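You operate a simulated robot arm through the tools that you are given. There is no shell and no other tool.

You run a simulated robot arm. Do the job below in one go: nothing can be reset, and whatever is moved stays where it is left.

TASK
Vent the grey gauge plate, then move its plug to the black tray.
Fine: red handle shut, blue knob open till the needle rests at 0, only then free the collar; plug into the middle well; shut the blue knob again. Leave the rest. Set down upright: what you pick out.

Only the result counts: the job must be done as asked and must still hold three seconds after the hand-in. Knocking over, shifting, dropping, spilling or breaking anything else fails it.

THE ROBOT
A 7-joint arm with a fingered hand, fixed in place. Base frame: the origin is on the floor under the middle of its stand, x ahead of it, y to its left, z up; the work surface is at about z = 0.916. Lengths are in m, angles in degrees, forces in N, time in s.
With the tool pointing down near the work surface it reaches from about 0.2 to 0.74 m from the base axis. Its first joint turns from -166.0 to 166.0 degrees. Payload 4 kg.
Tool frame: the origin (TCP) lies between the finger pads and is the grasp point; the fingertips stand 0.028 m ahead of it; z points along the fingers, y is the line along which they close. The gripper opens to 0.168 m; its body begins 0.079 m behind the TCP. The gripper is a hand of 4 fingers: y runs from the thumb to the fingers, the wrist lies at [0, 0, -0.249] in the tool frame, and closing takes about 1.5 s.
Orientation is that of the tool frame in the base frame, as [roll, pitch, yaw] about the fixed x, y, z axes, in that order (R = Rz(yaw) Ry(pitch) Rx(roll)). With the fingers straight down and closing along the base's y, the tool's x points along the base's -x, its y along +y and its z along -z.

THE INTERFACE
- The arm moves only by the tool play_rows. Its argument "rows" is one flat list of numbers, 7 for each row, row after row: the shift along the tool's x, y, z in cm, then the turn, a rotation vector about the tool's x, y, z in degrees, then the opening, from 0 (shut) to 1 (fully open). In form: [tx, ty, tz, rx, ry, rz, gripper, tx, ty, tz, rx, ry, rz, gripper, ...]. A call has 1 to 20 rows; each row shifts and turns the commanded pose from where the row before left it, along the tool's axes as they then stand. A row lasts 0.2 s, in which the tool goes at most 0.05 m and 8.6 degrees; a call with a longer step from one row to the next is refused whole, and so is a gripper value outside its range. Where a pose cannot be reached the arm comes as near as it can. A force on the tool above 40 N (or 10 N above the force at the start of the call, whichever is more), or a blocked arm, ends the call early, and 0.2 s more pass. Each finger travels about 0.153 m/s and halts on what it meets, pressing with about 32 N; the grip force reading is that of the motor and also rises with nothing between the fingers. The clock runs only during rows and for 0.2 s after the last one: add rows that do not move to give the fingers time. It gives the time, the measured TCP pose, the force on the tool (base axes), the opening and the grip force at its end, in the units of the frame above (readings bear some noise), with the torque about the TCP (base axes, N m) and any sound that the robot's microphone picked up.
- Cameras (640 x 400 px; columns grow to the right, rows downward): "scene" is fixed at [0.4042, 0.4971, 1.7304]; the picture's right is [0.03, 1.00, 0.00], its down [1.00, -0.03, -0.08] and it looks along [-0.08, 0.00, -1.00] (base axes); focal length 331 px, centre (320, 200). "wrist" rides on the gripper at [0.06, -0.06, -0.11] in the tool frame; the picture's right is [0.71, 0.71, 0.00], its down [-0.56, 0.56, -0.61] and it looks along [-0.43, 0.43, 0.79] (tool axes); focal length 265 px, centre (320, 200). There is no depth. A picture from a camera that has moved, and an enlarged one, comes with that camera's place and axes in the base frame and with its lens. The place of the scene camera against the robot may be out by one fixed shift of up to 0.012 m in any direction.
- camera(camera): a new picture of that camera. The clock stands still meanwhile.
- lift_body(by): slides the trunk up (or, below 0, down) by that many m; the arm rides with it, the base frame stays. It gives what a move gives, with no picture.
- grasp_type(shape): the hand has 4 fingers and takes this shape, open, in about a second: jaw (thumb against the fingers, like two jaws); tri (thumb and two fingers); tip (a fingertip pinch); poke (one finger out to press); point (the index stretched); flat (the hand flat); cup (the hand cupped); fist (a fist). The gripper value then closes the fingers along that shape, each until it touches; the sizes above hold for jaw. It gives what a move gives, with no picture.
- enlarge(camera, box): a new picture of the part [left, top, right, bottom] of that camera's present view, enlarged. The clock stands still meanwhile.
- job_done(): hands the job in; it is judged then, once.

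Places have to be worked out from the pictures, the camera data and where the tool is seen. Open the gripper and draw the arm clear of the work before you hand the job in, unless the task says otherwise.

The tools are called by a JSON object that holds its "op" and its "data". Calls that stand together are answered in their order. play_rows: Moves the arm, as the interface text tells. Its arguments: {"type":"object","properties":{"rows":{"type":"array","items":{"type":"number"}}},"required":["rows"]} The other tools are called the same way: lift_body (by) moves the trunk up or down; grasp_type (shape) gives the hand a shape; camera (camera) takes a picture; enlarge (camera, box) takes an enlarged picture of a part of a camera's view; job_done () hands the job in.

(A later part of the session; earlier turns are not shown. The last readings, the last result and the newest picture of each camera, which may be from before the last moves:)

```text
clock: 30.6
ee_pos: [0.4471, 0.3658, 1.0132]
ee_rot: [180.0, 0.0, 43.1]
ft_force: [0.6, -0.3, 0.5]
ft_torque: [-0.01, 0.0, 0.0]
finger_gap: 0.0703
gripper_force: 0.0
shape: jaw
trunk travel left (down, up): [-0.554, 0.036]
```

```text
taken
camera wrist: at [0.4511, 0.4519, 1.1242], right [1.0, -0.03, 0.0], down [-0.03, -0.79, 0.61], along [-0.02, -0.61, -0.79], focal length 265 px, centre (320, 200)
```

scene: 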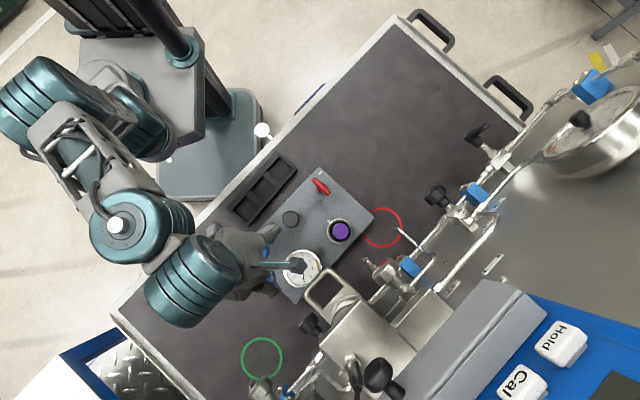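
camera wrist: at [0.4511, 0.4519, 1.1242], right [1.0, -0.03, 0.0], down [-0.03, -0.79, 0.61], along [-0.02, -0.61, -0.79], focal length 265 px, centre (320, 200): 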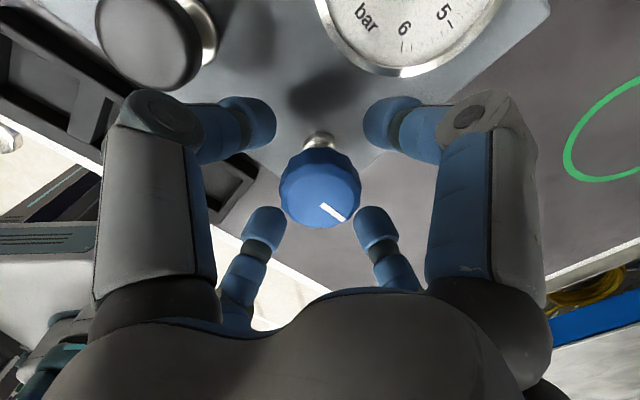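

Centred now. I close on the knob and try a small counter-clockwise turn (opening sense).

{"op": "play_rows", "data": {"rows": [0, 0, 0, 0, 0, 0, 0.3, 0, 0, 0, 0, 0, 0, 0.15, 0, 0, 0, 0, 0, 0, 0.15, 0, 0, 0, 0, 0, 0, 0.15]}}

{"op": "play_rows", "data": {"rows": [0, 0, 0, 0, 0, -4, 0.15, 0, 0, 0, 0, 0, -4, 0.15, 0, 0, 0, 0, 0, -4, 0.15]}}

{"op": "camera", "data": {"camera": "wrist"}}

```text
clock: 31.6
ee_pos: [0.4479, 0.3654, 1.0123]
ee_rot: [179.9, 0.3, 43.2]
ft_force: [-2.0, -2.5, -0.2]
ft_torque: [-0.01, 0.03, 0.07]
finger_gap: 0.0319
gripper_force: 32.2
shape: jaw
trunk travel left (down, up): [-0.554, 0.036]
```

```text
clock: 32.4
ee_pos: [0.4483, 0.3658, 1.0121]
ee_rot: [-179.9, 0.2, 55.0]
ft_force: [-3.7, -5.8, 0.2]
ft_torque: [-0.05, 0.05, -0.06]
finger_gap: 0.032
gripper_force: 31.7
shape: jaw
trunk travel left (down, up): [-0.554, 0.036]
```

```text
taken
camera wrist: at [0.4343, 0.4508, 1.1225], right [0.98, 0.17, 0.0], down [0.14, -0.78, 0.62], along [0.1, -0.61, -0.79], focal length 265 px, centre (320, 200)
```

wrist: 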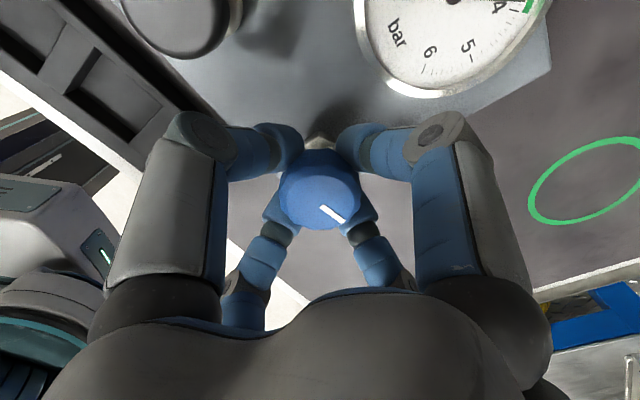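

The knob turns with the hand at very low torque. I continue counter-clockwise 30° and look at the gauge.

{"op": "play_rows", "data": {"rows": [-0.08, 0, 0, 0, 0, -5, 0.15, 0, 0, 0, 0, 0, -5, 0.15, 0, 0, 0, 0, 0, -5, 0.15, 0, 0, 0, 0, 0, -5, 0.15, 0, 0, 0, 0, 0, -5, 0.15, 0, 0, 0, 0, 0, -5, 0.15]}}

{"op": "camera", "data": {"camera": "wrist"}}

{"op": "enlarge", "data": {"camera": "scene", "box": [270, 220, 340, 310]}}

```text
clock: 33.8
ee_pos: [0.4492, 0.3653, 1.0124]
ee_rot: [-179.9, 0.0, 85.0]
ft_force: [10.0, 1.6, 0.6]
ft_torque: [-0.02, -0.12, -0.07]
finger_gap: 0.0318
gripper_force: 32.1
shape: jaw
trunk travel left (down, up): [-0.554, 0.036]
```

```text
taken
camera wrist: at [0.395, 0.4322, 1.1229], right [0.77, 0.64, 0.0], down [0.51, -0.6, 0.61], along [0.39, -0.47, -0.79], focal length 265 px, centre (320, 200)
```

wrist: 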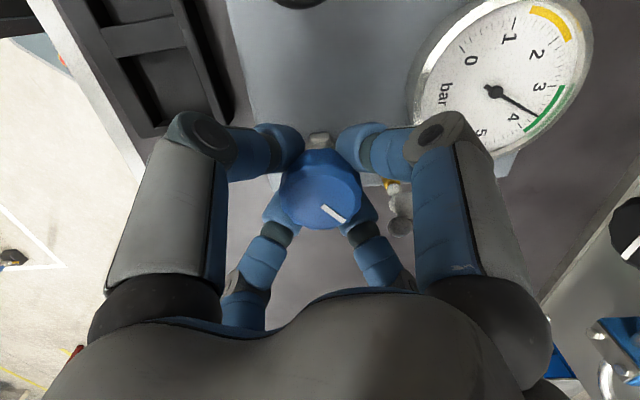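

```text
4.44 times, centred on (305, 265) of scene
camera zoom: at [0.4042, 0.4971, 1.7304], right [0.03, 1.0, 0.0], down [1.0, -0.03, -0.08], along [-0.08, 0.0, -1.0], focal length 1471 px, centre (387, -89)
```

zoom: 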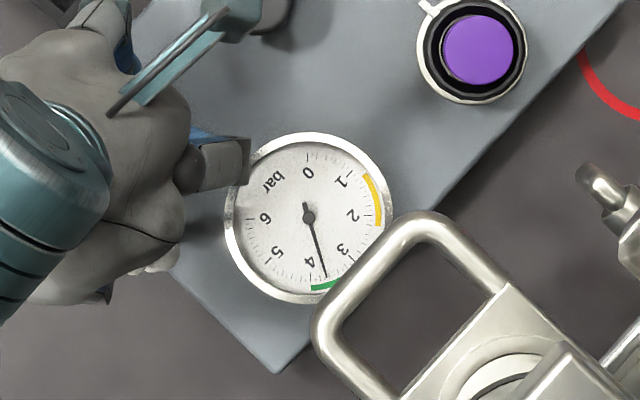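

The needle has begun to drop (~3.7) and a puff shows at the yellow vent, so counter-clockwise opens it. I continue 40° more with a small centring correction and watch.

{"op": "play_rows", "data": {"rows": [0, 0.08, 0, 0, 0, -5, 0.15, 0, 0, 0, 0, 0, -5, 0.15, 0, 0, 0, 0, 0, -5, 0.15, 0, 0, 0, 0, 0, -5, 0.15, 0, 0, 0, 0, 0, -5, 0.15, 0, 0, 0, 0, 0, -5, 0.15, 0, 0, 0, 0, 0, -5, 0.15, 0, 0, 0, 0, 0, -5, 0.15]}}

{"op": "camera", "data": {"camera": "wrist"}}

{"op": "enlarge", "data": {"camera": "scene", "box": [270, 220, 340, 310]}}

```text
clock: 35.6
ee_pos: [0.4491, 0.3672, 1.0109]
ee_rot: [-179.8, 0.0, 125.3]
ft_force: [-1.1, 8.1, 0.6]
ft_torque: [0.09, -0.08, -0.12]
finger_gap: 0.0322
gripper_force: 32.6
shape: jaw
trunk travel left (down, up): [-0.554, 0.036]
```

```text
taken
camera wrist: at [0.3656, 0.3824, 1.1229], right [0.17, 0.99, 0.0], down [0.78, -0.13, 0.61], along [0.6, -0.11, -0.79], focal length 265 px, centre (320, 200)
```

wrist: 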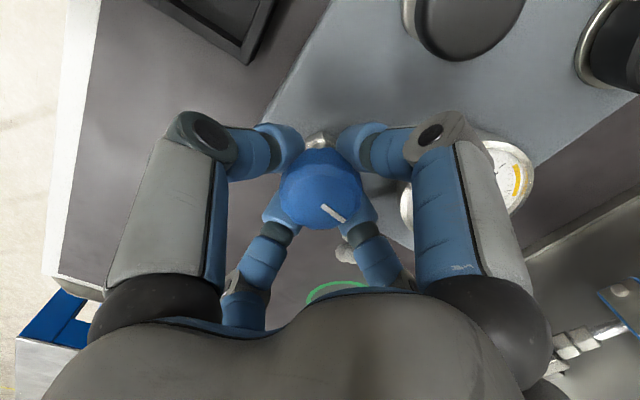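

```text
4.44 times, centred on (305, 265) of scene
camera zoom: at [0.4042, 0.4971, 1.7304], right [0.03, 1.0, 0.0], down [1.0, -0.03, -0.08], along [-0.08, 0.0, -1.0], focal length 1471 px, centre (387, -89)
```

zoom: 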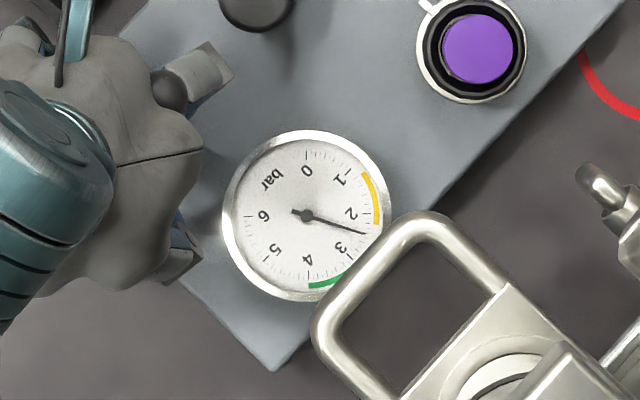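

The needle is down to about 2.4 and falling. I hold still for 2 s to see how it falls.

{"op": "play_rows", "data": {"rows": [0, 0, 0, 0, 0, 0, 0.15, 0, 0, 0, 0, 0, 0, 0.15, 0, 0, 0, 0, 0, 0, 0.15, 0, 0, 0, 0, 0, 0, 0.15, 0, 0, 0, 0, 0, 0, 0.15, 0, 0, 0, 0, 0, 0, 0.15, 0, 0, 0, 0, 0, 0, 0.15, 0, 0, 0, 0, 0, 0, 0.15, 0, 0, 0, 0, 0, 0, 0.15, 0, 0, 0, 0, 0, 0, 0.15]}}

{"op": "enlarge", "data": {"camera": "scene", "box": [270, 220, 340, 310]}}

```text
clock: 37.8
ee_pos: [0.4506, 0.3674, 1.0134]
ee_rot: [-179.8, 0.1, 125.1]
ft_force: [-4.7, 10.8, 0.3]
ft_torque: [0.16, 0.0, -0.03]
finger_gap: 0.0317
gripper_force: 32.6
shape: jaw
trunk travel left (down, up): [-0.554, 0.036]
```

```text
4.44 times, centred on (305, 265) of scene
camera zoom: at [0.4042, 0.4971, 1.7304], right [0.03, 1.0, 0.0], down [1.0, -0.03, -0.08], along [-0.08, 0.0, -1.0], focal length 1471 px, centre (387, -89)
```

zoom: 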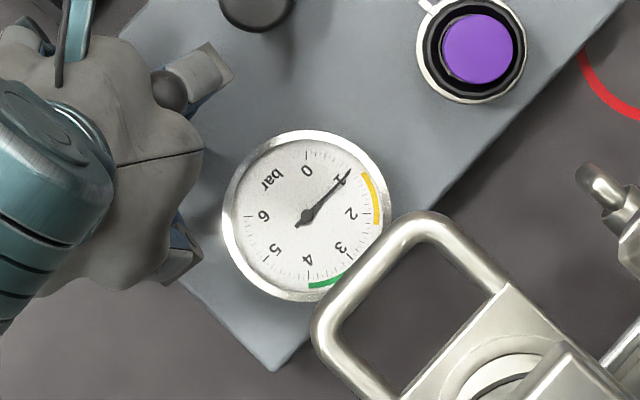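

Down to 1.0 bar. I hold another 4 s.

{"op": "play_rows", "data": {"rows": [0, 0, 0, 0, 0, 0, 0.15, 0, 0, 0, 0, 0, 0, 0.15, 0, 0, 0, 0, 0, 0, 0.15, 0, 0, 0, 0, 0, 0, 0.15, 0, 0, 0, 0, 0, 0, 0.15, 0, 0, 0, 0, 0, 0, 0.15, 0, 0, 0, 0, 0, 0, 0.15, 0, 0, 0, 0, 0, 0, 0.15, 0, 0, 0, 0, 0, 0, 0.15, 0, 0, 0, 0, 0, 0, 0.15, 0, 0, 0, 0, 0, 0, 0.15, 0, 0, 0, 0, 0, 0, 0.15, 0, 0, 0, 0, 0, 0, 0.15, 0, 0, 0, 0, 0, 0, 0.15, 0, 0, 0, 0, 0, 0, 0.15, 0, 0, 0, 0, 0, 0, 0.15, 0, 0, 0, 0, 0, 0, 0.15, 0, 0, 0, 0, 0, 0, 0.15, 0, 0, 0, 0, 0, 0, 0.15, 0, 0, 0, 0, 0, 0, 0.15]}}

{"op": "enlarge", "data": {"camera": "scene", "box": [270, 220, 340, 310]}}

```text
clock: 42.0
ee_pos: [0.4495, 0.3674, 1.0124]
ee_rot: [-179.8, 0.2, 125.1]
ft_force: [-3.7, 9.3, 0.4]
ft_torque: [0.15, 0.02, 0.03]
finger_gap: 0.0318
gripper_force: 31.8
shape: jaw
trunk travel left (down, up): [-0.554, 0.036]
```

```text
4.44 times, centred on (305, 265) of scene
camera zoom: at [0.4042, 0.4971, 1.7304], right [0.03, 1.0, 0.0], down [1.0, -0.03, -0.08], along [-0.08, 0.0, -1.0], focal length 1471 px, centre (387, -89)
```

zoom: 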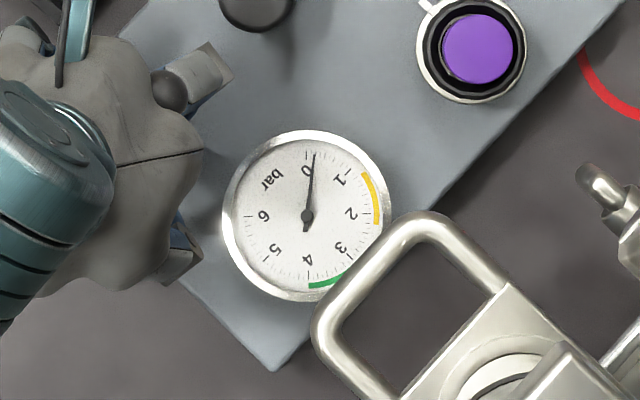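

About 0.15 bar left. I hold another 4 s until it rests.

{"op": "play_rows", "data": {"rows": [0, 0, 0, 0, 0, 0, 0.15, 0, 0, 0, 0, 0, 0, 0.15, 0, 0, 0, 0, 0, 0, 0.15, 0, 0, 0, 0, 0, 0, 0.15, 0, 0, 0, 0, 0, 0, 0.15, 0, 0, 0, 0, 0, 0, 0.15, 0, 0, 0, 0, 0, 0, 0.15, 0, 0, 0, 0, 0, 0, 0.15, 0, 0, 0, 0, 0, 0, 0.15, 0, 0, 0, 0, 0, 0, 0.15, 0, 0, 0, 0, 0, 0, 0.15, 0, 0, 0, 0, 0, 0, 0.15, 0, 0, 0, 0, 0, 0, 0.15, 0, 0, 0, 0, 0, 0, 0.15, 0, 0, 0, 0, 0, 0, 0.15, 0, 0, 0, 0, 0, 0, 0.15, 0, 0, 0, 0, 0, 0, 0.15, 0, 0, 0, 0, 0, 0, 0.15, 0, 0, 0, 0, 0, 0, 0.15, 0, 0, 0, 0, 0, 0, 0.15]}}

{"op": "enlarge", "data": {"camera": "scene", "box": [270, 220, 340, 310]}}

```text
clock: 46.2
ee_pos: [0.4488, 0.3667, 1.0124]
ee_rot: [-179.8, 0.1, 125.0]
ft_force: [-3.0, 7.2, -0.9]
ft_torque: [0.05, -0.02, 0.01]
finger_gap: 0.0321
gripper_force: 32.5
shape: jaw
trunk travel left (down, up): [-0.554, 0.036]
```

```text
4.44 times, centred on (305, 265) of scene
camera zoom: at [0.4042, 0.4971, 1.7304], right [0.03, 1.0, 0.0], down [1.0, -0.03, -0.08], along [-0.08, 0.0, -1.0], focal length 1471 px, centre (387, -89)
```

zoom: 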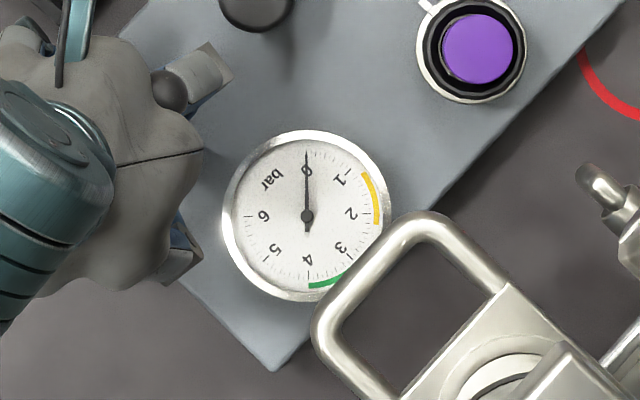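

The needle rests at 0. I leave the blue knob open, release it, lift straight up, then back off and turn the wrist to look toward the plug and the machine's overhanging bracket.

{"op": "play_rows", "data": {"rows": [0, 0, 0, 0, 0, 0, 0.42, 0, 0, 0, 0, 0, 0, 0.42, 0, 0, 0, 0, 0, 0, 0.42, 0, 0, -2, 0, 0, 0, 0.42, 0, 0, -3, 0, 0, 0, 0.42, 0, 0, -4, 0, 0, 0, 0.42, 0, 0, -4, 0, 0, 0, 0.42, 0, 0, -4, 0, 0, -8, 0.8, 0, 0, -4, 0, 0, -8, 1, 0, 0, -2.5, 0, 0, -8, 1, 0, 0, 0, 0, 0, -8, 1, 0, 0, 0, 0, 0, -8, 1, 0, 0, 0, 0, 0, -8, 1, 0, 0, 0, 0, 0, -7, 1, 2.5, -2, 0, 0, 0, 0, 1, 2.5, -2, 0, 0, 0, 0, 1, 0, 0, 0, 0, 0, 0, 1, 0, 0, 0, 0, 0, 0, 1]}}

{"op": "camera", "data": {"camera": "wrist"}}

{"op": "enlarge", "data": {"camera": "scene", "box": [230, 150, 430, 400]}}

```text
clock: 50.0
ee_pos: [0.3534, 0.2683, 1.2342]
ee_rot: [179.9, 0.0, -179.9]
ft_force: [0.1, 0.0, -0.1]
ft_torque: [0.05, 0.02, -0.03]
finger_gap: 0.1679
gripper_force: 0.1
shape: jaw
out of reach, approached as far as the arm can: row 9, 10
trunk travel left (down, up): [-0.554, 0.036]
```

```text
taken
camera wrist: at [0.2935, 0.2083, 1.345], right [-0.71, 0.71, 0.0], down [0.56, 0.56, 0.61], along [0.43, 0.43, -0.79], focal length 265 px, centre (320, 200)
```

wrist: 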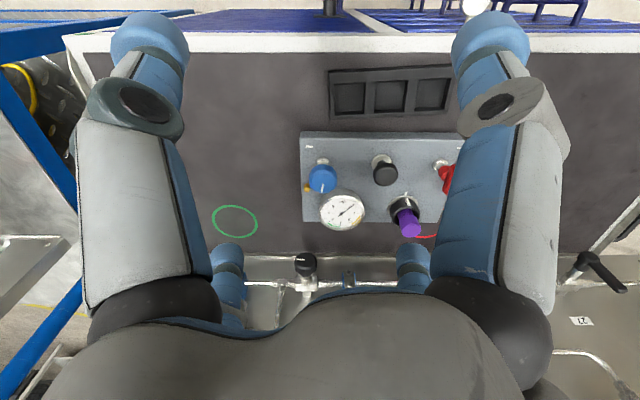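

```text
1.60 times, centred on (330, 275) of scene
camera zoom: at [0.4042, 0.4971, 1.7304], right [0.03, 1.0, 0.0], down [1.0, -0.03, -0.08], along [-0.08, 0.0, -1.0], focal length 530 px, centre (304, 80)
```

zoom: 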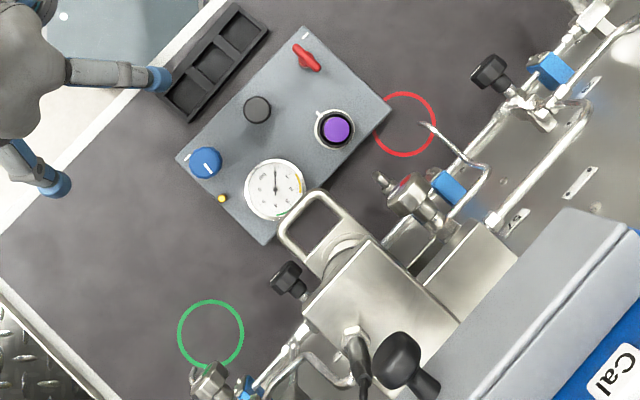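

The scene view confirms 0 bar, the blue pointer turned and the red handle across. I zoom on the wrist view near the machine to judge how high the overhanging bracket is.

{"op": "enlarge", "data": {"camera": "wrist", "box": [230, 180, 470, 320]}}

{"op": "enlarge", "data": {"camera": "wrist", "box": [290, 120, 470, 250]}}

```text
2.67 times, centred on (350, 250) of wrist
camera zoom: at [0.2935, 0.2083, 1.345], right [-0.71, 0.71, 0.0], down [0.56, 0.56, 0.61], along [0.43, 0.43, -0.79], focal length 708 px, centre (240, 67)
```

zoom: 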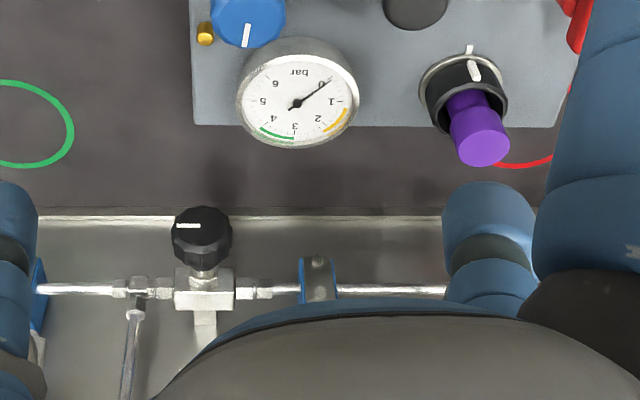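

```text
3.08 times, centred on (380, 185) of wrist
camera zoom: at [0.2935, 0.2083, 1.345], right [-0.71, 0.71, 0.0], down [0.56, 0.56, 0.61], along [0.43, 0.43, -0.79], focal length 817 px, centre (135, 246)
```

zoom: 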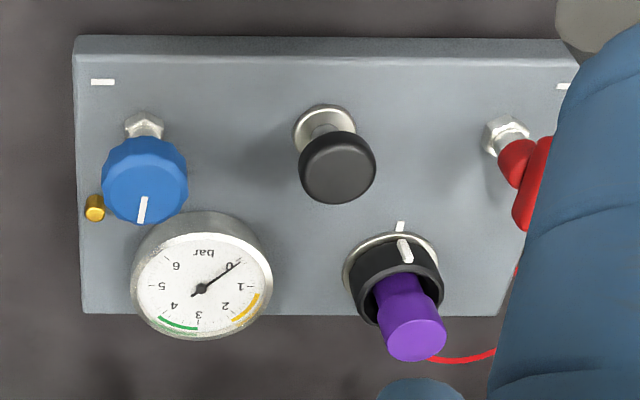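

The gauge reads 0 from here too. The bracket is not visible below z≈1.1, so it must be higher. I tilt the hand by about 26° to look more horizontally at the machine and get its height.

{"op": "play_rows", "data": {"rows": [0, 0, 0, -4.6, -4.6, 0, 1, 0, 0, 0, -4.6, -4.6, 0, 1, 0, 0, 0, -4.6, -4.6, 0, 1, 0, 0, 0, -4.6, -4.6, 0, 1, 0, 0, 0, 0, 0, 0, 1, 0, 0, 0, 0, 0, 0, 1]}}

{"op": "camera", "data": {"camera": "wrist"}}

```text
clock: 51.4
ee_pos: [0.3525, 0.2675, 1.2329]
ee_rot: [160.9, 18.1, 177.0]
ft_force: [0.2, 0.5, -0.7]
ft_torque: [-0.01, 0.03, -0.01]
finger_gap: 0.168
gripper_force: 0.1
shape: jaw
trunk travel left (down, up): [-0.554, 0.036]
```

```text
taken
camera wrist: at [0.2658, 0.1803, 1.2955], right [-0.71, 0.71, 0.0], down [0.31, 0.31, 0.9], along [0.63, 0.64, -0.44], focal length 265 px, centre (320, 200)
```

wrist: 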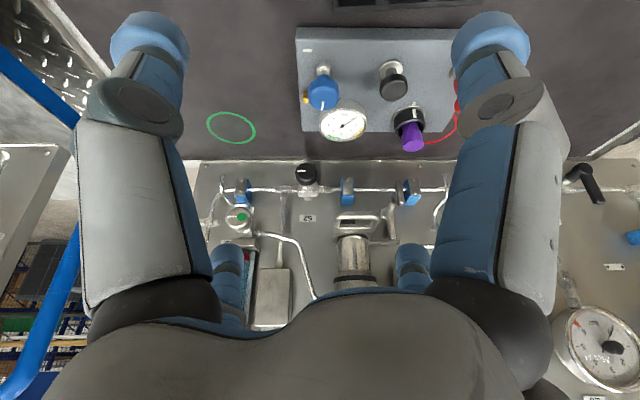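

Now the machine shows as a steel panel standing behind the bench with the bracket sticking out from it. I zoom in to measure.

{"op": "enlarge", "data": {"camera": "wrist", "box": [200, 140, 450, 300]}}

{"op": "enlarge", "data": {"camera": "wrist", "box": [290, 10, 470, 240]}}

```text
2.50 times, centred on (325, 220) of wrist
camera zoom: at [0.2658, 0.1803, 1.2955], right [-0.71, 0.71, 0.0], down [0.31, 0.31, 0.9], along [0.63, 0.64, -0.44], focal length 664 px, centre (308, 150)
```

zoom: 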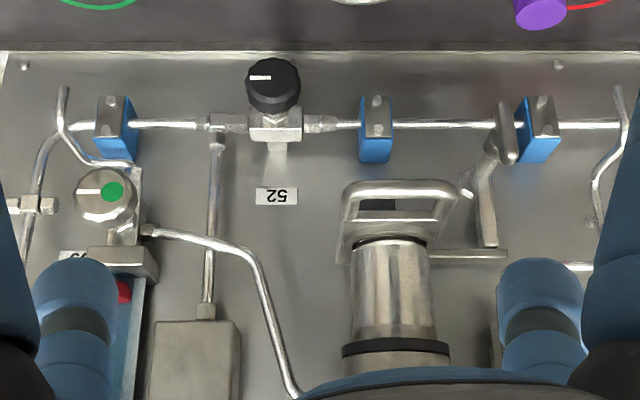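

```text
1.74 times, centred on (380, 125) of wrist
camera zoom: at [0.2658, 0.1803, 1.2955], right [-0.71, 0.71, 0.0], down [0.31, 0.31, 0.9], along [0.63, 0.64, -0.44], focal length 462 px, centre (216, 330)
```

zoom: 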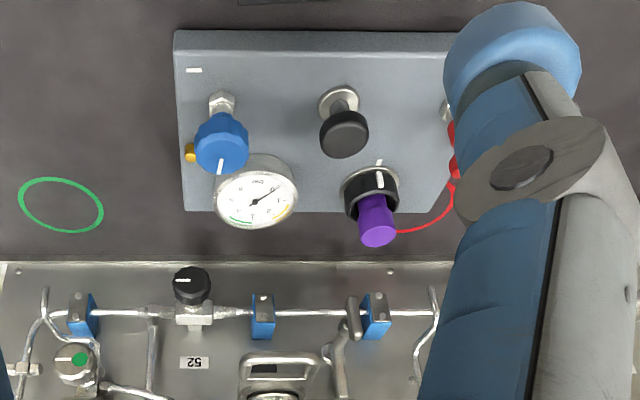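

The bracket loop spans roughly (0.52, 0.47) to (0.478, 0.527) at z≈1.13, and there is a metal stub near (0.477, 0.60, 1.06). I slide sideways along the plate to look straight at the plug and those fixtures.

{"op": "play_rows", "data": {"rows": [2.83, 2.83, 0, 0, 0, 0, 1, 2.83, 2.83, 0, 0, 0, 0, 1, 2.83, 2.83, 0, 0, 0, 0, 1, 1.4, 1.4, 0, 0, 0, 0, 1, 0, 0, 0, 0, 0, 0, 1, 0, 0, 0, 0, 0, 0, 1]}}

{"op": "camera", "data": {"camera": "wrist"}}

{"op": "enlarge", "data": {"camera": "wrist", "box": [210, 80, 430, 300]}}

{"op": "enlarge", "data": {"camera": "scene", "box": [310, 180, 450, 320]}}

```text
clock: 52.8
ee_pos: [0.2531, 0.366, 1.2328]
ee_rot: [160.9, 18.1, 177.1]
ft_force: [-0.5, -0.3, -0.2]
ft_torque: [0.01, -0.02, -0.02]
finger_gap: 0.168
gripper_force: 0.0
shape: jaw
trunk travel left (down, up): [-0.554, 0.036]
```

```text
taken
camera wrist: at [0.1656, 0.2793, 1.2957], right [-0.71, 0.71, 0.0], down [0.31, 0.31, 0.9], along [0.63, 0.64, -0.44], focal length 265 px, centre (320, 200)
```

wrist: 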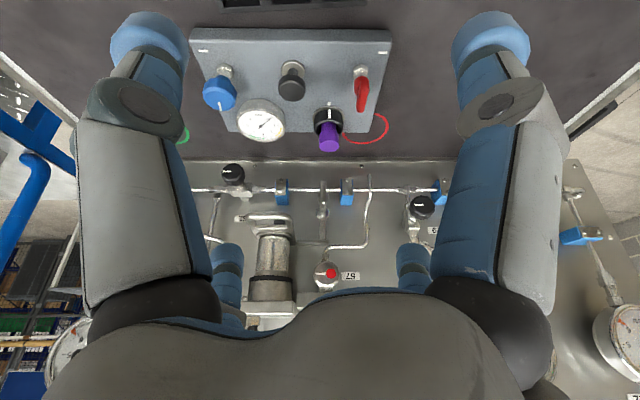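

```text
1.82 times, centred on (320, 190) of wrist
camera zoom: at [0.1656, 0.2793, 1.2957], right [-0.71, 0.71, 0.0], down [0.31, 0.31, 0.9], along [0.63, 0.64, -0.44], focal length 483 px, centre (320, 218)
```

zoom: 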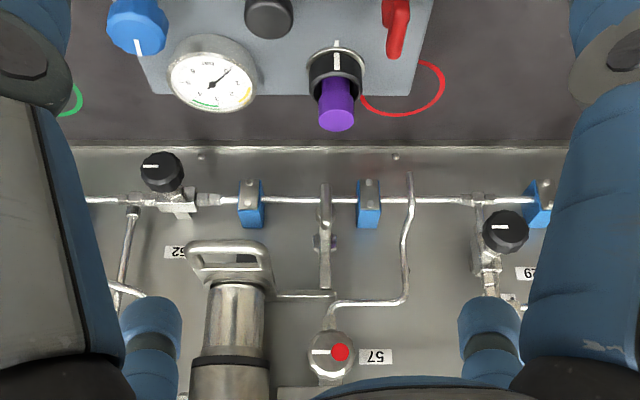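

```text
2.86 times, centred on (380, 250) of scene
camera zoom: at [0.4042, 0.4971, 1.7304], right [0.03, 1.0, 0.0], down [1.0, -0.03, -0.08], along [-0.08, 0.0, -1.0], focal length 946 px, centre (149, 57)
```

zoom: 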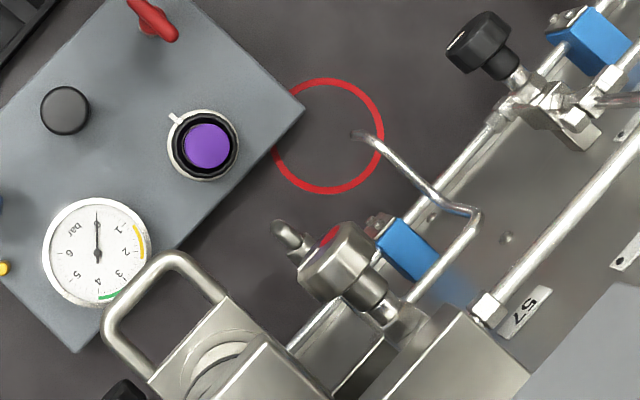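

The fixtures near the plug: loop corner ≈(0.480, 0.522, 1.127), a vertical lever at ≈(0.4775, 0.598, z 1.04–1.14) and a red-dot knob at ≈(0.464, 0.602, 1.21); plug axis ≈(0.408, 0.5445). I untilt, turn to yaw 104° so no finger points at those, and move to a spot on the robot side of the plug.

{"op": "play_rows", "data": {"rows": [0, 0, 0, 4.6, 4.6, 0, 0.42, 0, 0, 0, 4.6, 4.6, 0, 0.42, 0, 0, 0, 4.6, 4.6, 0, 0.42, 0, 0, 0, 4.6, 4.6, 0, 0.42, 0, 0, 0, 0, 0, 7.6, 0.42, 0, 0, 0, 0, 0, 7.6, 0.42, 0, 0, 0, 0, 0, 7.6, 0.42, 0, 0, 0, 0, 0, 7.6, 0.42, 0, 0, 0, 0, 0, 7.6, 0.42, 0, 0, 0, 0, 0, 7.6, 0.42, 0, 0, 0, 0, 0, 7.6, 0.42, 0, 0, 0, 0, 0, 7.6, 0.42, 0, 0, 0, 0, 0, 7.6, 0.42, 0, 0, 0, 0, 0, 7.6, 0.42]}}

{"op": "play_rows", "data": {"rows": [2.18, 3.0, 1.2, 0, 0, 0, 0.42, 2.18, 3.0, 1.2, 0, 0, 0, 0.42, 2.18, 3.0, 1.2, 0, 0, 0, 0.42, 2.18, 3.0, 1.2, 0, 0, 0, 0.42, 2.18, 3.0, 1.2, 0, 0, 0, 0.42, 0, 0, 0, 0, 0, 0, 0.42, 0, 0, 0, 0, 0, 0, 0.42, 0, 0, 0, 0, 0, 0, 0.42]}}

{"op": "camera", "data": {"camera": "wrist"}}

{"op": "camera", "data": {"camera": "scene"}}

```text
clock: 55.8
ee_pos: [0.2531, 0.3659, 1.2339]
ee_rot: [-180.0, 0.0, 103.8]
ft_force: [0.4, -0.2, 0.0]
ft_torque: [0.01, -0.01, 0.02]
finger_gap: 0.0708
gripper_force: 0.1
shape: jaw
trunk travel left (down, up): [-0.554, 0.036]
```

```text
clock: 57.6
ee_pos: [0.3694, 0.499, 1.1726]
ee_rot: [179.9, 0.0, 104.1]
ft_force: [1.1, 0.5, -0.4]
ft_torque: [-0.01, 0.0, -0.02]
finger_gap: 0.0705
gripper_force: 0.1
shape: jaw
out of reach, approached as far as the arm can: row 5
trunk travel left (down, up): [-0.554, 0.036]
```

```text
taken
camera wrist: at [0.2957, 0.5441, 1.2839], right [0.51, 0.86, 0.0], down [0.68, -0.41, 0.61], along [0.53, -0.32, -0.79], focal length 265 px, centre (320, 200)
```

wrist: 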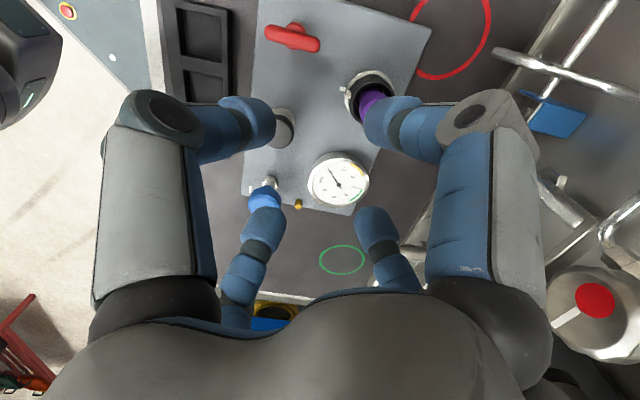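

```text
taken
```

scene: 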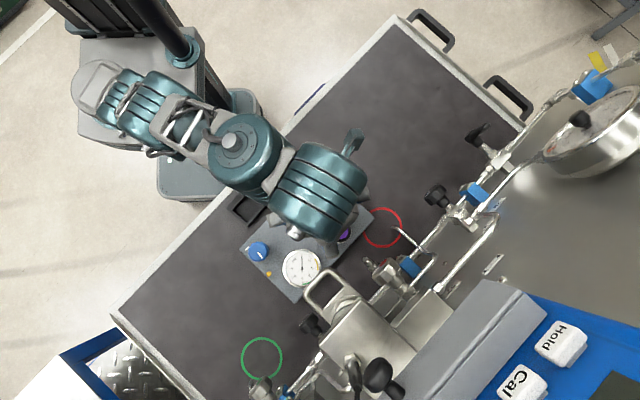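

Some reach limit at this height (the pose is 8 mm short), which lower heights should relieve. I descend to about z=1.055, still above all knobs, on the robot side of the plug.

{"op": "play_rows", "data": {"rows": [0, 0, 3, 0, 0, 0, 0.42, 0, 0, 3, 0, 0, 0, 0.42, 0, 0, 3, 0, 0, 0, 0.42, 0, 0, 2.7, 0, 0, 0, 0.42, 0, 0, 0, 0, 0, 0, 0.42, 0, 0, 0, 0, 0, 0, 0.42]}}

{"op": "camera", "data": {"camera": "wrist"}}

{"op": "enlarge", "data": {"camera": "scene", "box": [250, 120, 430, 320]}}

```text
clock: 59.0
ee_pos: [0.3686, 0.4976, 1.0579]
ee_rot: [180.0, 0.0, 104.1]
ft_force: [-0.3, -0.1, -0.5]
ft_torque: [-0.01, -0.02, 0.03]
finger_gap: 0.0707
gripper_force: 0.0
shape: jaw
trunk travel left (down, up): [-0.554, 0.036]
```

```text
taken
camera wrist: at [0.2966, 0.5437, 1.1676], right [0.51, 0.86, 0.0], down [0.68, -0.41, 0.61], along [0.53, -0.32, -0.79], focal length 265 px, centre (320, 200)
```

wrist: 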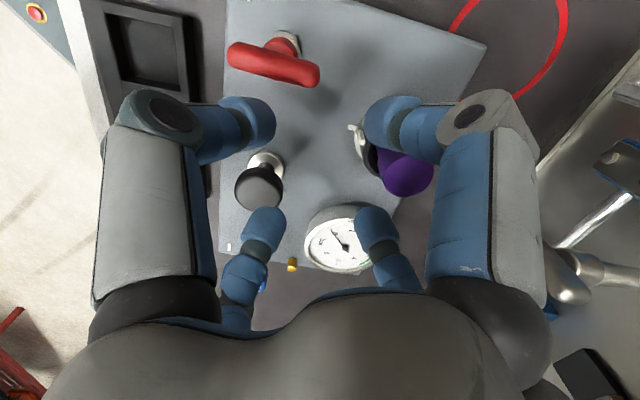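

```text
2.00 times, centred on (340, 220) of scene
camera zoom: at [0.4042, 0.4971, 1.7304], right [0.03, 1.0, 0.0], down [1.0, -0.03, -0.08], along [-0.08, 0.0, -1.0], focal length 662 px, centre (280, 160)
```

zoom: 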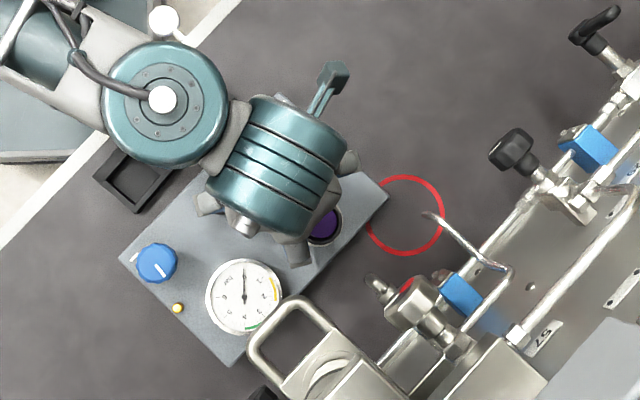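

The hand is at (0.369, 0.500, 1.058). I slide half of the way toward the plug axis in small steps and look.

{"op": "play_rows", "data": {"rows": [0.84, 1.21, 0, 0, 0, 0, 0.42, 0.84, 1.21, 0, 0, 0, 0, 0.42, 0, 0, 0, 0, 0, 0, 0.42, 0, 0, 0, 0, 0, 0, 0.42]}}

{"op": "camera", "data": {"camera": "wrist"}}

{"op": "enlarge", "data": {"camera": "scene", "box": [280, 150, 430, 320]}}

```text
clock: 60.0
ee_pos: [0.3873, 0.5214, 1.056]
ee_rot: [-179.9, 0.0, 104.1]
ft_force: [-0.2, -0.3, 0.4]
ft_torque: [0.0, -0.01, -0.01]
finger_gap: 0.071
gripper_force: 0.0
shape: jaw
trunk travel left (down, up): [-0.554, 0.036]
```

```text
taken
camera wrist: at [0.3152, 0.5656, 1.1663], right [0.51, 0.86, 0.0], down [0.68, -0.41, 0.61], along [0.53, -0.32, -0.79], focal length 265 px, centre (320, 200)
```

wrist: 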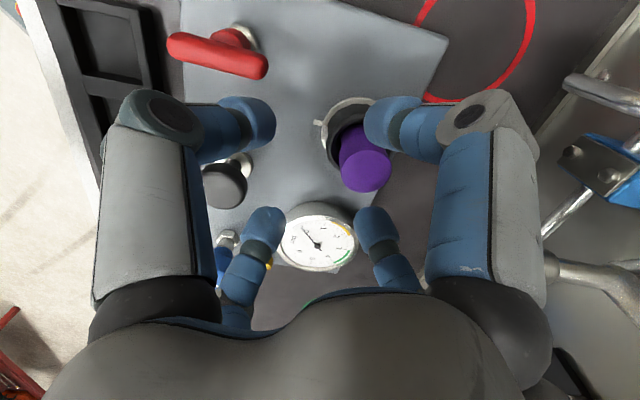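

```text
2.35 times, centred on (355, 235) of scene
camera zoom: at [0.4042, 0.4971, 1.7304], right [0.03, 1.0, 0.0], down [1.0, -0.03, -0.08], along [-0.08, 0.0, -1.0], focal length 779 px, centre (238, 118)
```

zoom: 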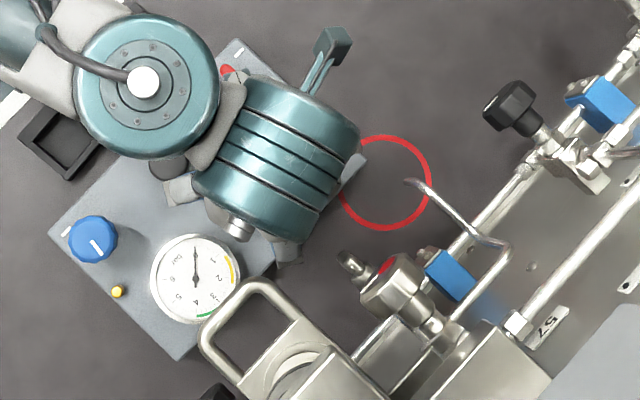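

Plug axis confirmed at (0.408, 0.545). Clearances look fine, so I slide the rest of the way and look again.

{"op": "play_rows", "data": {"rows": [0.88, 1.25, 0, 0, 0, 0, 0.42, 0.88, 1.25, 0, 0, 0, 0, 0.42, 0, 0, 0, 0, 0, 0, 0.42, 0, 0, 0, 0, 0, 0, 0.42]}}

{"op": "camera", "data": {"camera": "wrist"}}

{"op": "enlarge", "data": {"camera": "scene", "box": [280, 150, 430, 320]}}

```text
clock: 61.0
ee_pos: [0.4075, 0.5442, 1.0549]
ee_rot: [180.0, 0.0, 104.2]
ft_force: [-1.0, 0.6, -0.6]
ft_torque: [0.02, 0.0, -0.02]
finger_gap: 0.071
gripper_force: 0.0
shape: jaw
trunk travel left (down, up): [-0.554, 0.036]
```

```text
taken
camera wrist: at [0.3347, 0.5892, 1.1659], right [0.51, 0.86, 0.0], down [0.68, -0.41, 0.61], along [0.53, -0.32, -0.79], focal length 265 px, centre (320, 200)
```

wrist: 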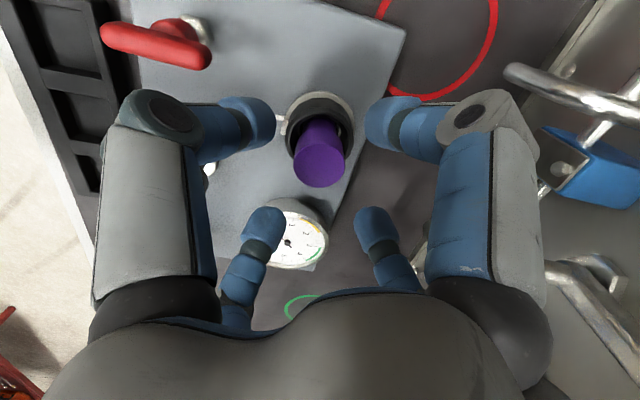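

```text
2.35 times, centred on (355, 235) of scene
camera zoom: at [0.4042, 0.4971, 1.7304], right [0.03, 1.0, 0.0], down [1.0, -0.03, -0.08], along [-0.08, 0.0, -1.0], focal length 779 px, centre (238, 118)
```

zoom: 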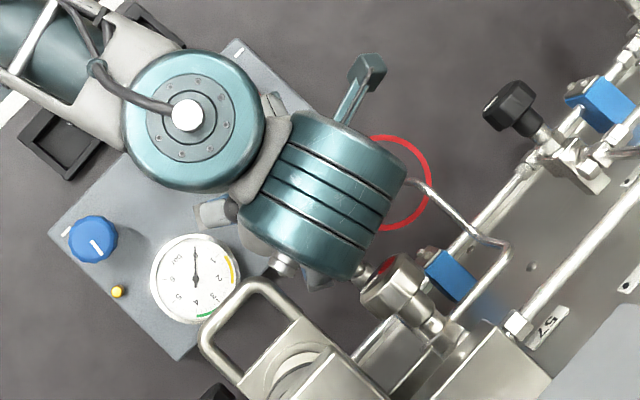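

The tool is centred on the plug (within 1 mm). The wrist housing will come near the red-dot knob, so I lean the hand 5° back toward the robot, then descend around the plug to the collar (TCP z≈0.998).

{"op": "play_rows", "data": {"rows": [0, 0, 0, -2.15, 1.3, 0, 0.42, 0, 0, 0, -2.15, 1.3, 0, 0.42, -0.09, -0.15, 2.0, 0, 0, 0, 0.42, -0.09, -0.15, 2.0, 0, 0, 0, 0.42, -0.08, -0.13, 1.8, 0, 0, 0, 0.42, 0, 0, 0, 0, 0, 0, 0.42, 0, 0, 0, 0, 0, 0, 0.42]}}

{"op": "camera", "data": {"camera": "wrist"}}

{"op": "enlarge", "data": {"camera": "scene", "box": [280, 150, 430, 320]}}

```text
clock: 62.6
ee_pos: [0.4069, 0.5456, 0.9972]
ee_rot: [175.5, -2.9, 104.1]
ft_force: [7.6, 10.1, 12.5]
ft_torque: [-0.47, 1.08, -0.55]
finger_gap: 0.0695
gripper_force: 0.1
shape: jaw
out of reach, approached as far as the arm can: row 1
trunk travel left (down, up): [-0.554, 0.036]
```

```text
taken
camera wrist: at [0.3269, 0.5819, 1.105], right [0.51, 0.85, 0.09], down [0.64, -0.45, 0.63], along [0.58, -0.27, -0.77], focal length 265 px, centre (320, 200)
```

wrist: 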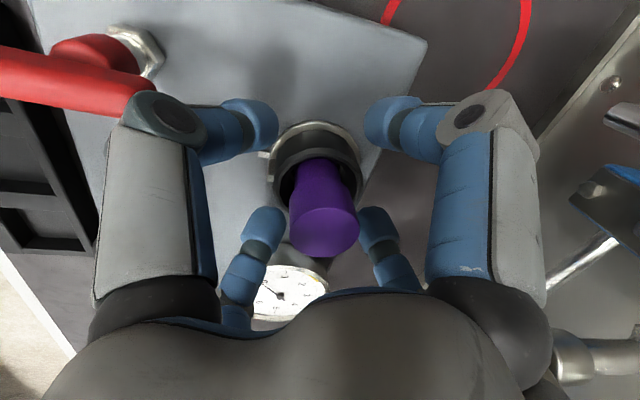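

```text
2.35 times, centred on (355, 235) of scene
camera zoom: at [0.4042, 0.4971, 1.7304], right [0.03, 1.0, 0.0], down [1.0, -0.03, -0.08], along [-0.08, 0.0, -1.0], focal length 779 px, centre (238, 118)
```

zoom: 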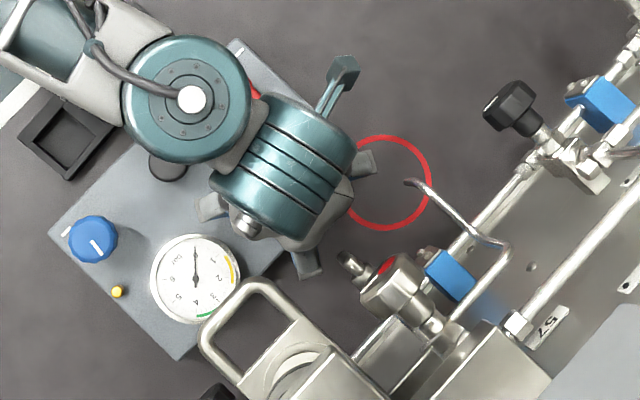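

A contact force of about 18 N has appeared, pushing toward the machine side and up. I look closely at the thumb side near the red handle's end before doing anything else.

{"op": "enlarge", "data": {"camera": "wrist", "box": [40, 20, 240, 160]}}

{"op": "enlarge", "data": {"camera": "wrist", "box": [220, 80, 420, 300]}}

{"op": "enlarge", "data": {"camera": "scene", "box": [300, 150, 400, 270]}}

```text
2.86 times, centred on (140, 90) of wrist
camera zoom: at [0.3269, 0.5819, 1.105], right [0.51, 0.85, 0.09], down [0.64, -0.45, 0.63], along [0.58, -0.27, -0.77], focal length 758 px, centre (834, 514)
```

zoom: 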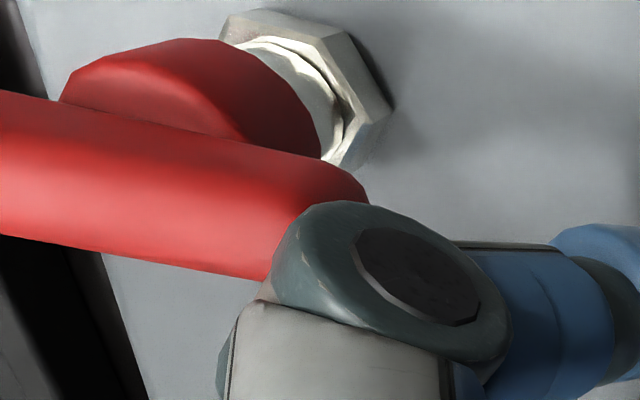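

```text
1.82 times, centred on (320, 190) of wrist
camera zoom: at [0.3269, 0.5819, 1.105], right [0.51, 0.85, 0.09], down [0.64, -0.45, 0.63], along [0.58, -0.27, -0.77], focal length 483 px, centre (320, 218)
```

zoom: 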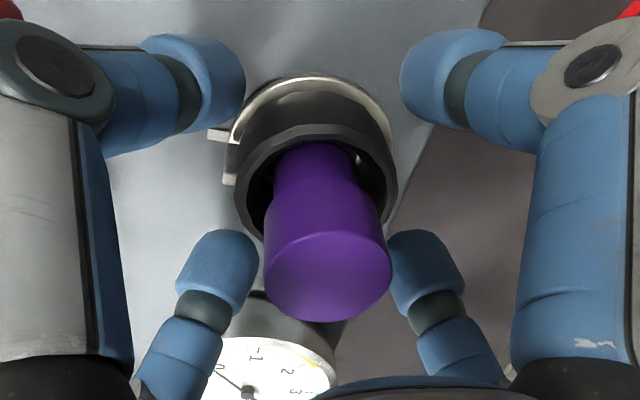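

```text
3.33 times, centred on (350, 210) of scene
camera zoom: at [0.4042, 0.4971, 1.7304], right [0.03, 1.0, 0.0], down [1.0, -0.03, -0.08], along [-0.08, 0.0, -1.0], focal length 1103 px, centre (220, 167)
```

zoom: 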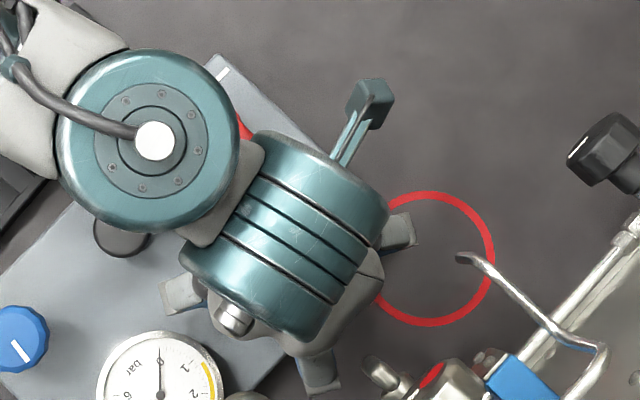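

The thumb's joint is resting on the end of the red bar. I back straight up 3 cm, turn to yaw 70° so no finger points at the bar or the lever, and check whether the red handle moved.

{"op": "play_rows", "data": {"rows": [0.09, 0.15, -2.0, 0, 0, 0, 0.42, 0.045, 0.075, -1.0, 0, 0, 0, 0.42, 0, 0, 0, 0, 0, 8.5, 0.42, 0, 0, 0, 0, 0, 8.5, 0.42, 0, 0, 0, 0, 0, 8.5, 0.42, 0, 0, 0, 0, 0, 8.5, 0.42, 0, 0, 0, 0, 0, 0, 0.42, 0, 0, 0, 0, 0, 0, 0.42]}}

{"op": "camera", "data": {"camera": "wrist"}}

{"op": "enlarge", "data": {"camera": "scene", "box": [280, 140, 430, 320]}}

```text
clock: 64.4
ee_pos: [0.404, 0.5412, 1.0278]
ee_rot: [177.8, -4.6, 70.1]
ft_force: [-0.2, 0.2, -1.1]
ft_torque: [-0.01, -0.04, -0.01]
finger_gap: 0.0706
gripper_force: 0.1
shape: jaw
trunk travel left (down, up): [-0.554, 0.036]
```

```text
taken
camera wrist: at [0.3616, 0.6126, 1.1405], right [0.9, 0.42, 0.08], down [0.3, -0.75, 0.59], along [0.31, -0.51, -0.8], focal length 265 px, centre (320, 200)
```

wrist: 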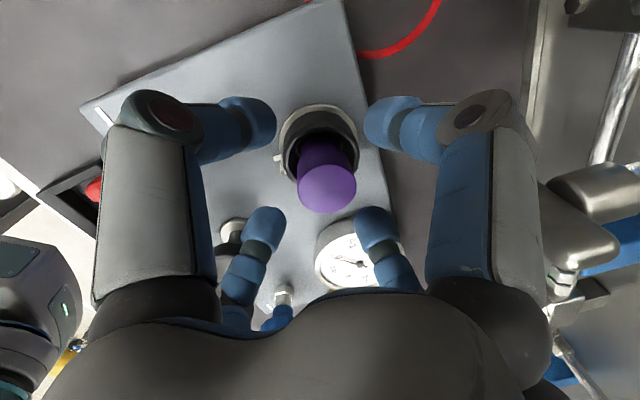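

```text
2.22 times, centred on (355, 230) of scene
camera zoom: at [0.4042, 0.4971, 1.7304], right [0.03, 1.0, 0.0], down [1.0, -0.03, -0.08], along [-0.08, 0.0, -1.0], focal length 736 px, centre (242, 133)
```

zoom: 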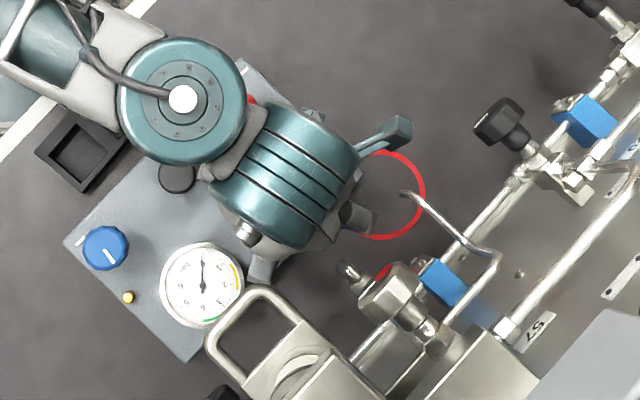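

No more contact force; the gauge is still near 0 and in the contact view the red bar still measured at 45° (shut). I correct the centring by 4.6 mm and descend in two stages.

{"op": "play_rows", "data": {"rows": [0.36, 0.29, 0, 0, 0, 0, 0.42, 0, 0, 0, 0, 0, 0, 0.42, -0.11, -0.06, 1.5, 0, 0, 0, 0.42, 0, 0, 0, 0, 0, 0, 0.42]}}

{"op": "enlarge", "data": {"camera": "scene", "box": [270, 220, 340, 310]}}

{"op": "camera", "data": {"camera": "wrist"}}

```text
clock: 65.4
ee_pos: [0.4088, 0.5422, 1.0115]
ee_rot: [177.8, -4.6, 70.2]
ft_force: [0.2, -0.7, 0.0]
ft_torque: [-0.01, 0.0, 0.03]
finger_gap: 0.0707
gripper_force: 0.1
shape: jaw
trunk travel left (down, up): [-0.554, 0.036]
```

```text
4.44 times, centred on (305, 265) of scene
camera zoom: at [0.4042, 0.4971, 1.7304], right [0.03, 1.0, 0.0], down [1.0, -0.03, -0.08], along [-0.08, 0.0, -1.0], focal length 1471 px, centre (387, -89)
```

zoom: 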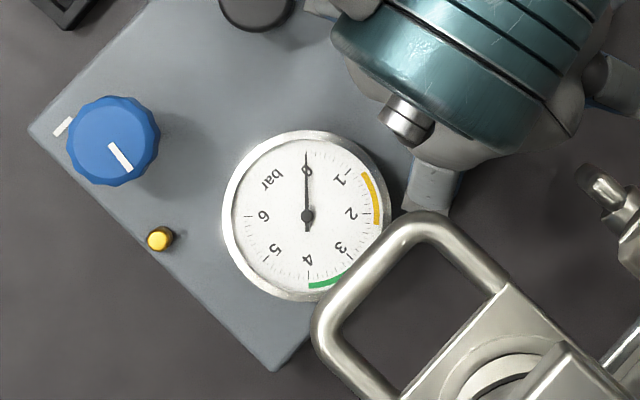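

```text
taken
camera wrist: at [0.3649, 0.6152, 1.1251], right [0.9, 0.42, 0.08], down [0.3, -0.75, 0.59], along [0.31, -0.51, -0.8], focal length 265 px, centre (320, 200)
```

wrist: 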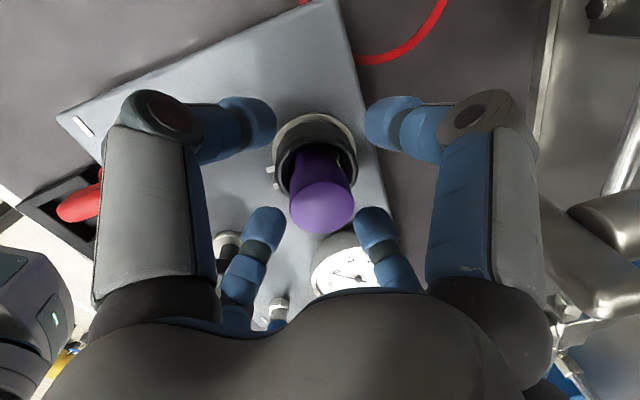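

Gauge stays at 0 and no contact. I go down the last 14 mm to the collar.

{"op": "play_rows", "data": {"rows": [-0.05, -0.03, 0.7, 0, 0, 0, 0.42, -0.05, -0.03, 0.7, 0, 0, 0, 0.42, 0, 0, 0, 0, 0, 0, 0.42]}}

{"op": "camera", "data": {"camera": "wrist"}}

{"op": "enlarge", "data": {"camera": "wrist", "box": [220, 80, 420, 300]}}

```text
clock: 66.2
ee_pos: [0.4066, 0.5436, 0.998]
ee_rot: [177.9, -4.6, 70.1]
ft_force: [-1.1, 0.8, 0.1]
ft_torque: [0.0, 0.01, 0.01]
finger_gap: 0.0706
gripper_force: 0.0
shape: jaw
trunk travel left (down, up): [-0.554, 0.036]
```

```text
taken
camera wrist: at [0.3653, 0.6159, 1.1113], right [0.9, 0.42, 0.08], down [0.3, -0.75, 0.59], along [0.31, -0.51, -0.8], focal length 265 px, centre (320, 200)
```

wrist: 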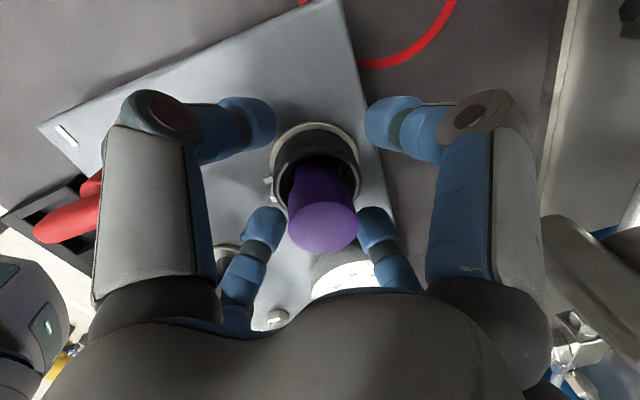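

```text
1.82 times, centred on (320, 190) of wrist
camera zoom: at [0.3653, 0.6159, 1.1113], right [0.9, 0.42, 0.08], down [0.3, -0.75, 0.59], along [0.31, -0.51, -0.8], focal length 483 px, centre (320, 218)
```

zoom: 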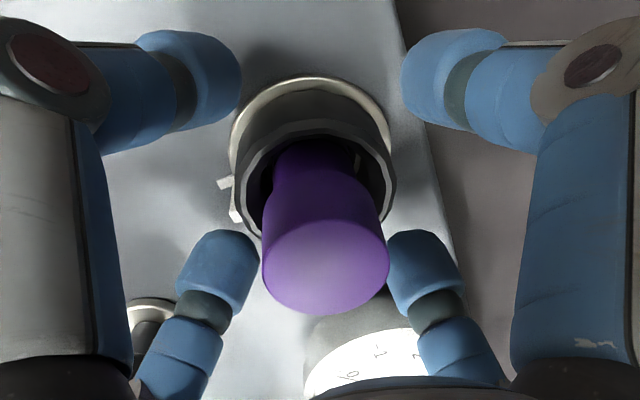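

Centred around the collar with no contact. I close onto the collar and read the forces.

{"op": "play_rows", "data": {"rows": [0, 0, 0, 0, 0, 0, 0.32, 0, 0, 0, 0, 0, 0, 0.22, 0, 0, 0, 0, 0, 0, 0.15, 0, 0, 0, 0, 0, 0, 0.15, 0, 0, 0, 0, 0, 0, 0.15]}}

{"op": "camera", "data": {"camera": "wrist"}}

```text
clock: 67.4
ee_pos: [0.4073, 0.544, 0.9966]
ee_rot: [177.9, -4.5, 70.1]
ft_force: [-0.7, -1.9, 0.8]
ft_torque: [-0.12, 0.12, -0.04]
finger_gap: 0.0407
gripper_force: 31.8
shape: jaw
trunk travel left (down, up): [-0.554, 0.036]
```

```text
taken
camera wrist: at [0.3653, 0.6158, 1.111], right [0.9, 0.42, 0.08], down [0.3, -0.75, 0.59], along [0.31, -0.51, -0.8], focal length 265 px, centre (320, 200)
```

wrist: 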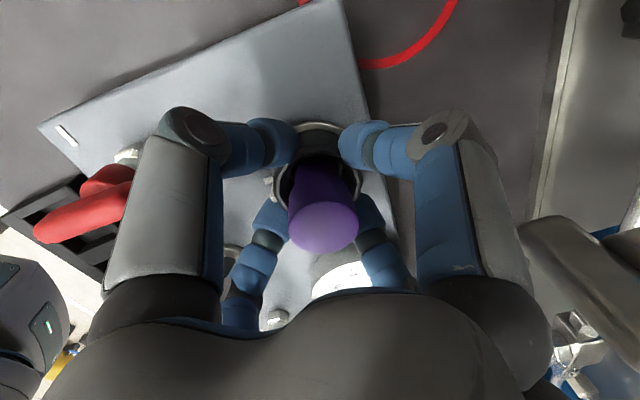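

Collar gripped. I test a small counter-clockwise turn (12°).

{"op": "play_rows", "data": {"rows": [0, 0, 0, 0, 0, -3, 0.15, 0, 0, 0, 0, 0, -3, 0.15, 0, 0, 0, 0, 0, -3, 0.15, 0, 0, 0, 0, 0, 0, 0.15]}}

{"op": "enlarge", "data": {"camera": "wrist", "box": [220, 80, 420, 300]}}

```text
clock: 68.4
ee_pos: [0.4071, 0.5435, 0.9983]
ee_rot: [177.2, -4.2, 79.3]
ft_force: [-1.4, 1.0, -0.6]
ft_torque: [0.04, 0.23, -0.03]
finger_gap: 0.0409
gripper_force: 32.2
shape: jaw
trunk travel left (down, up): [-0.554, 0.036]
```

```text
1.82 times, centred on (320, 190) of wrist
camera zoom: at [0.3531, 0.609, 1.1099], right [0.82, 0.56, 0.09], down [0.41, -0.69, 0.6], along [0.39, -0.46, -0.8], focal length 483 px, centre (320, 218)
```

zoom: 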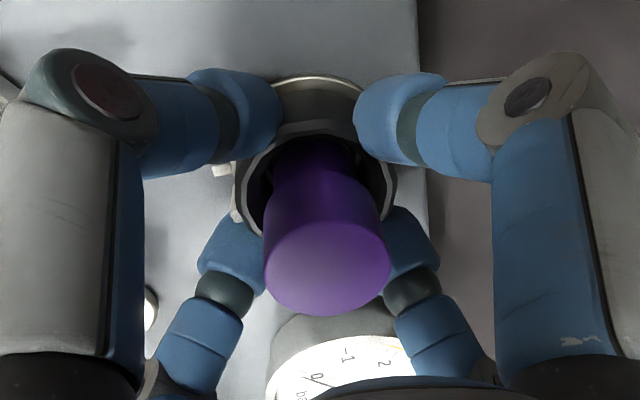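

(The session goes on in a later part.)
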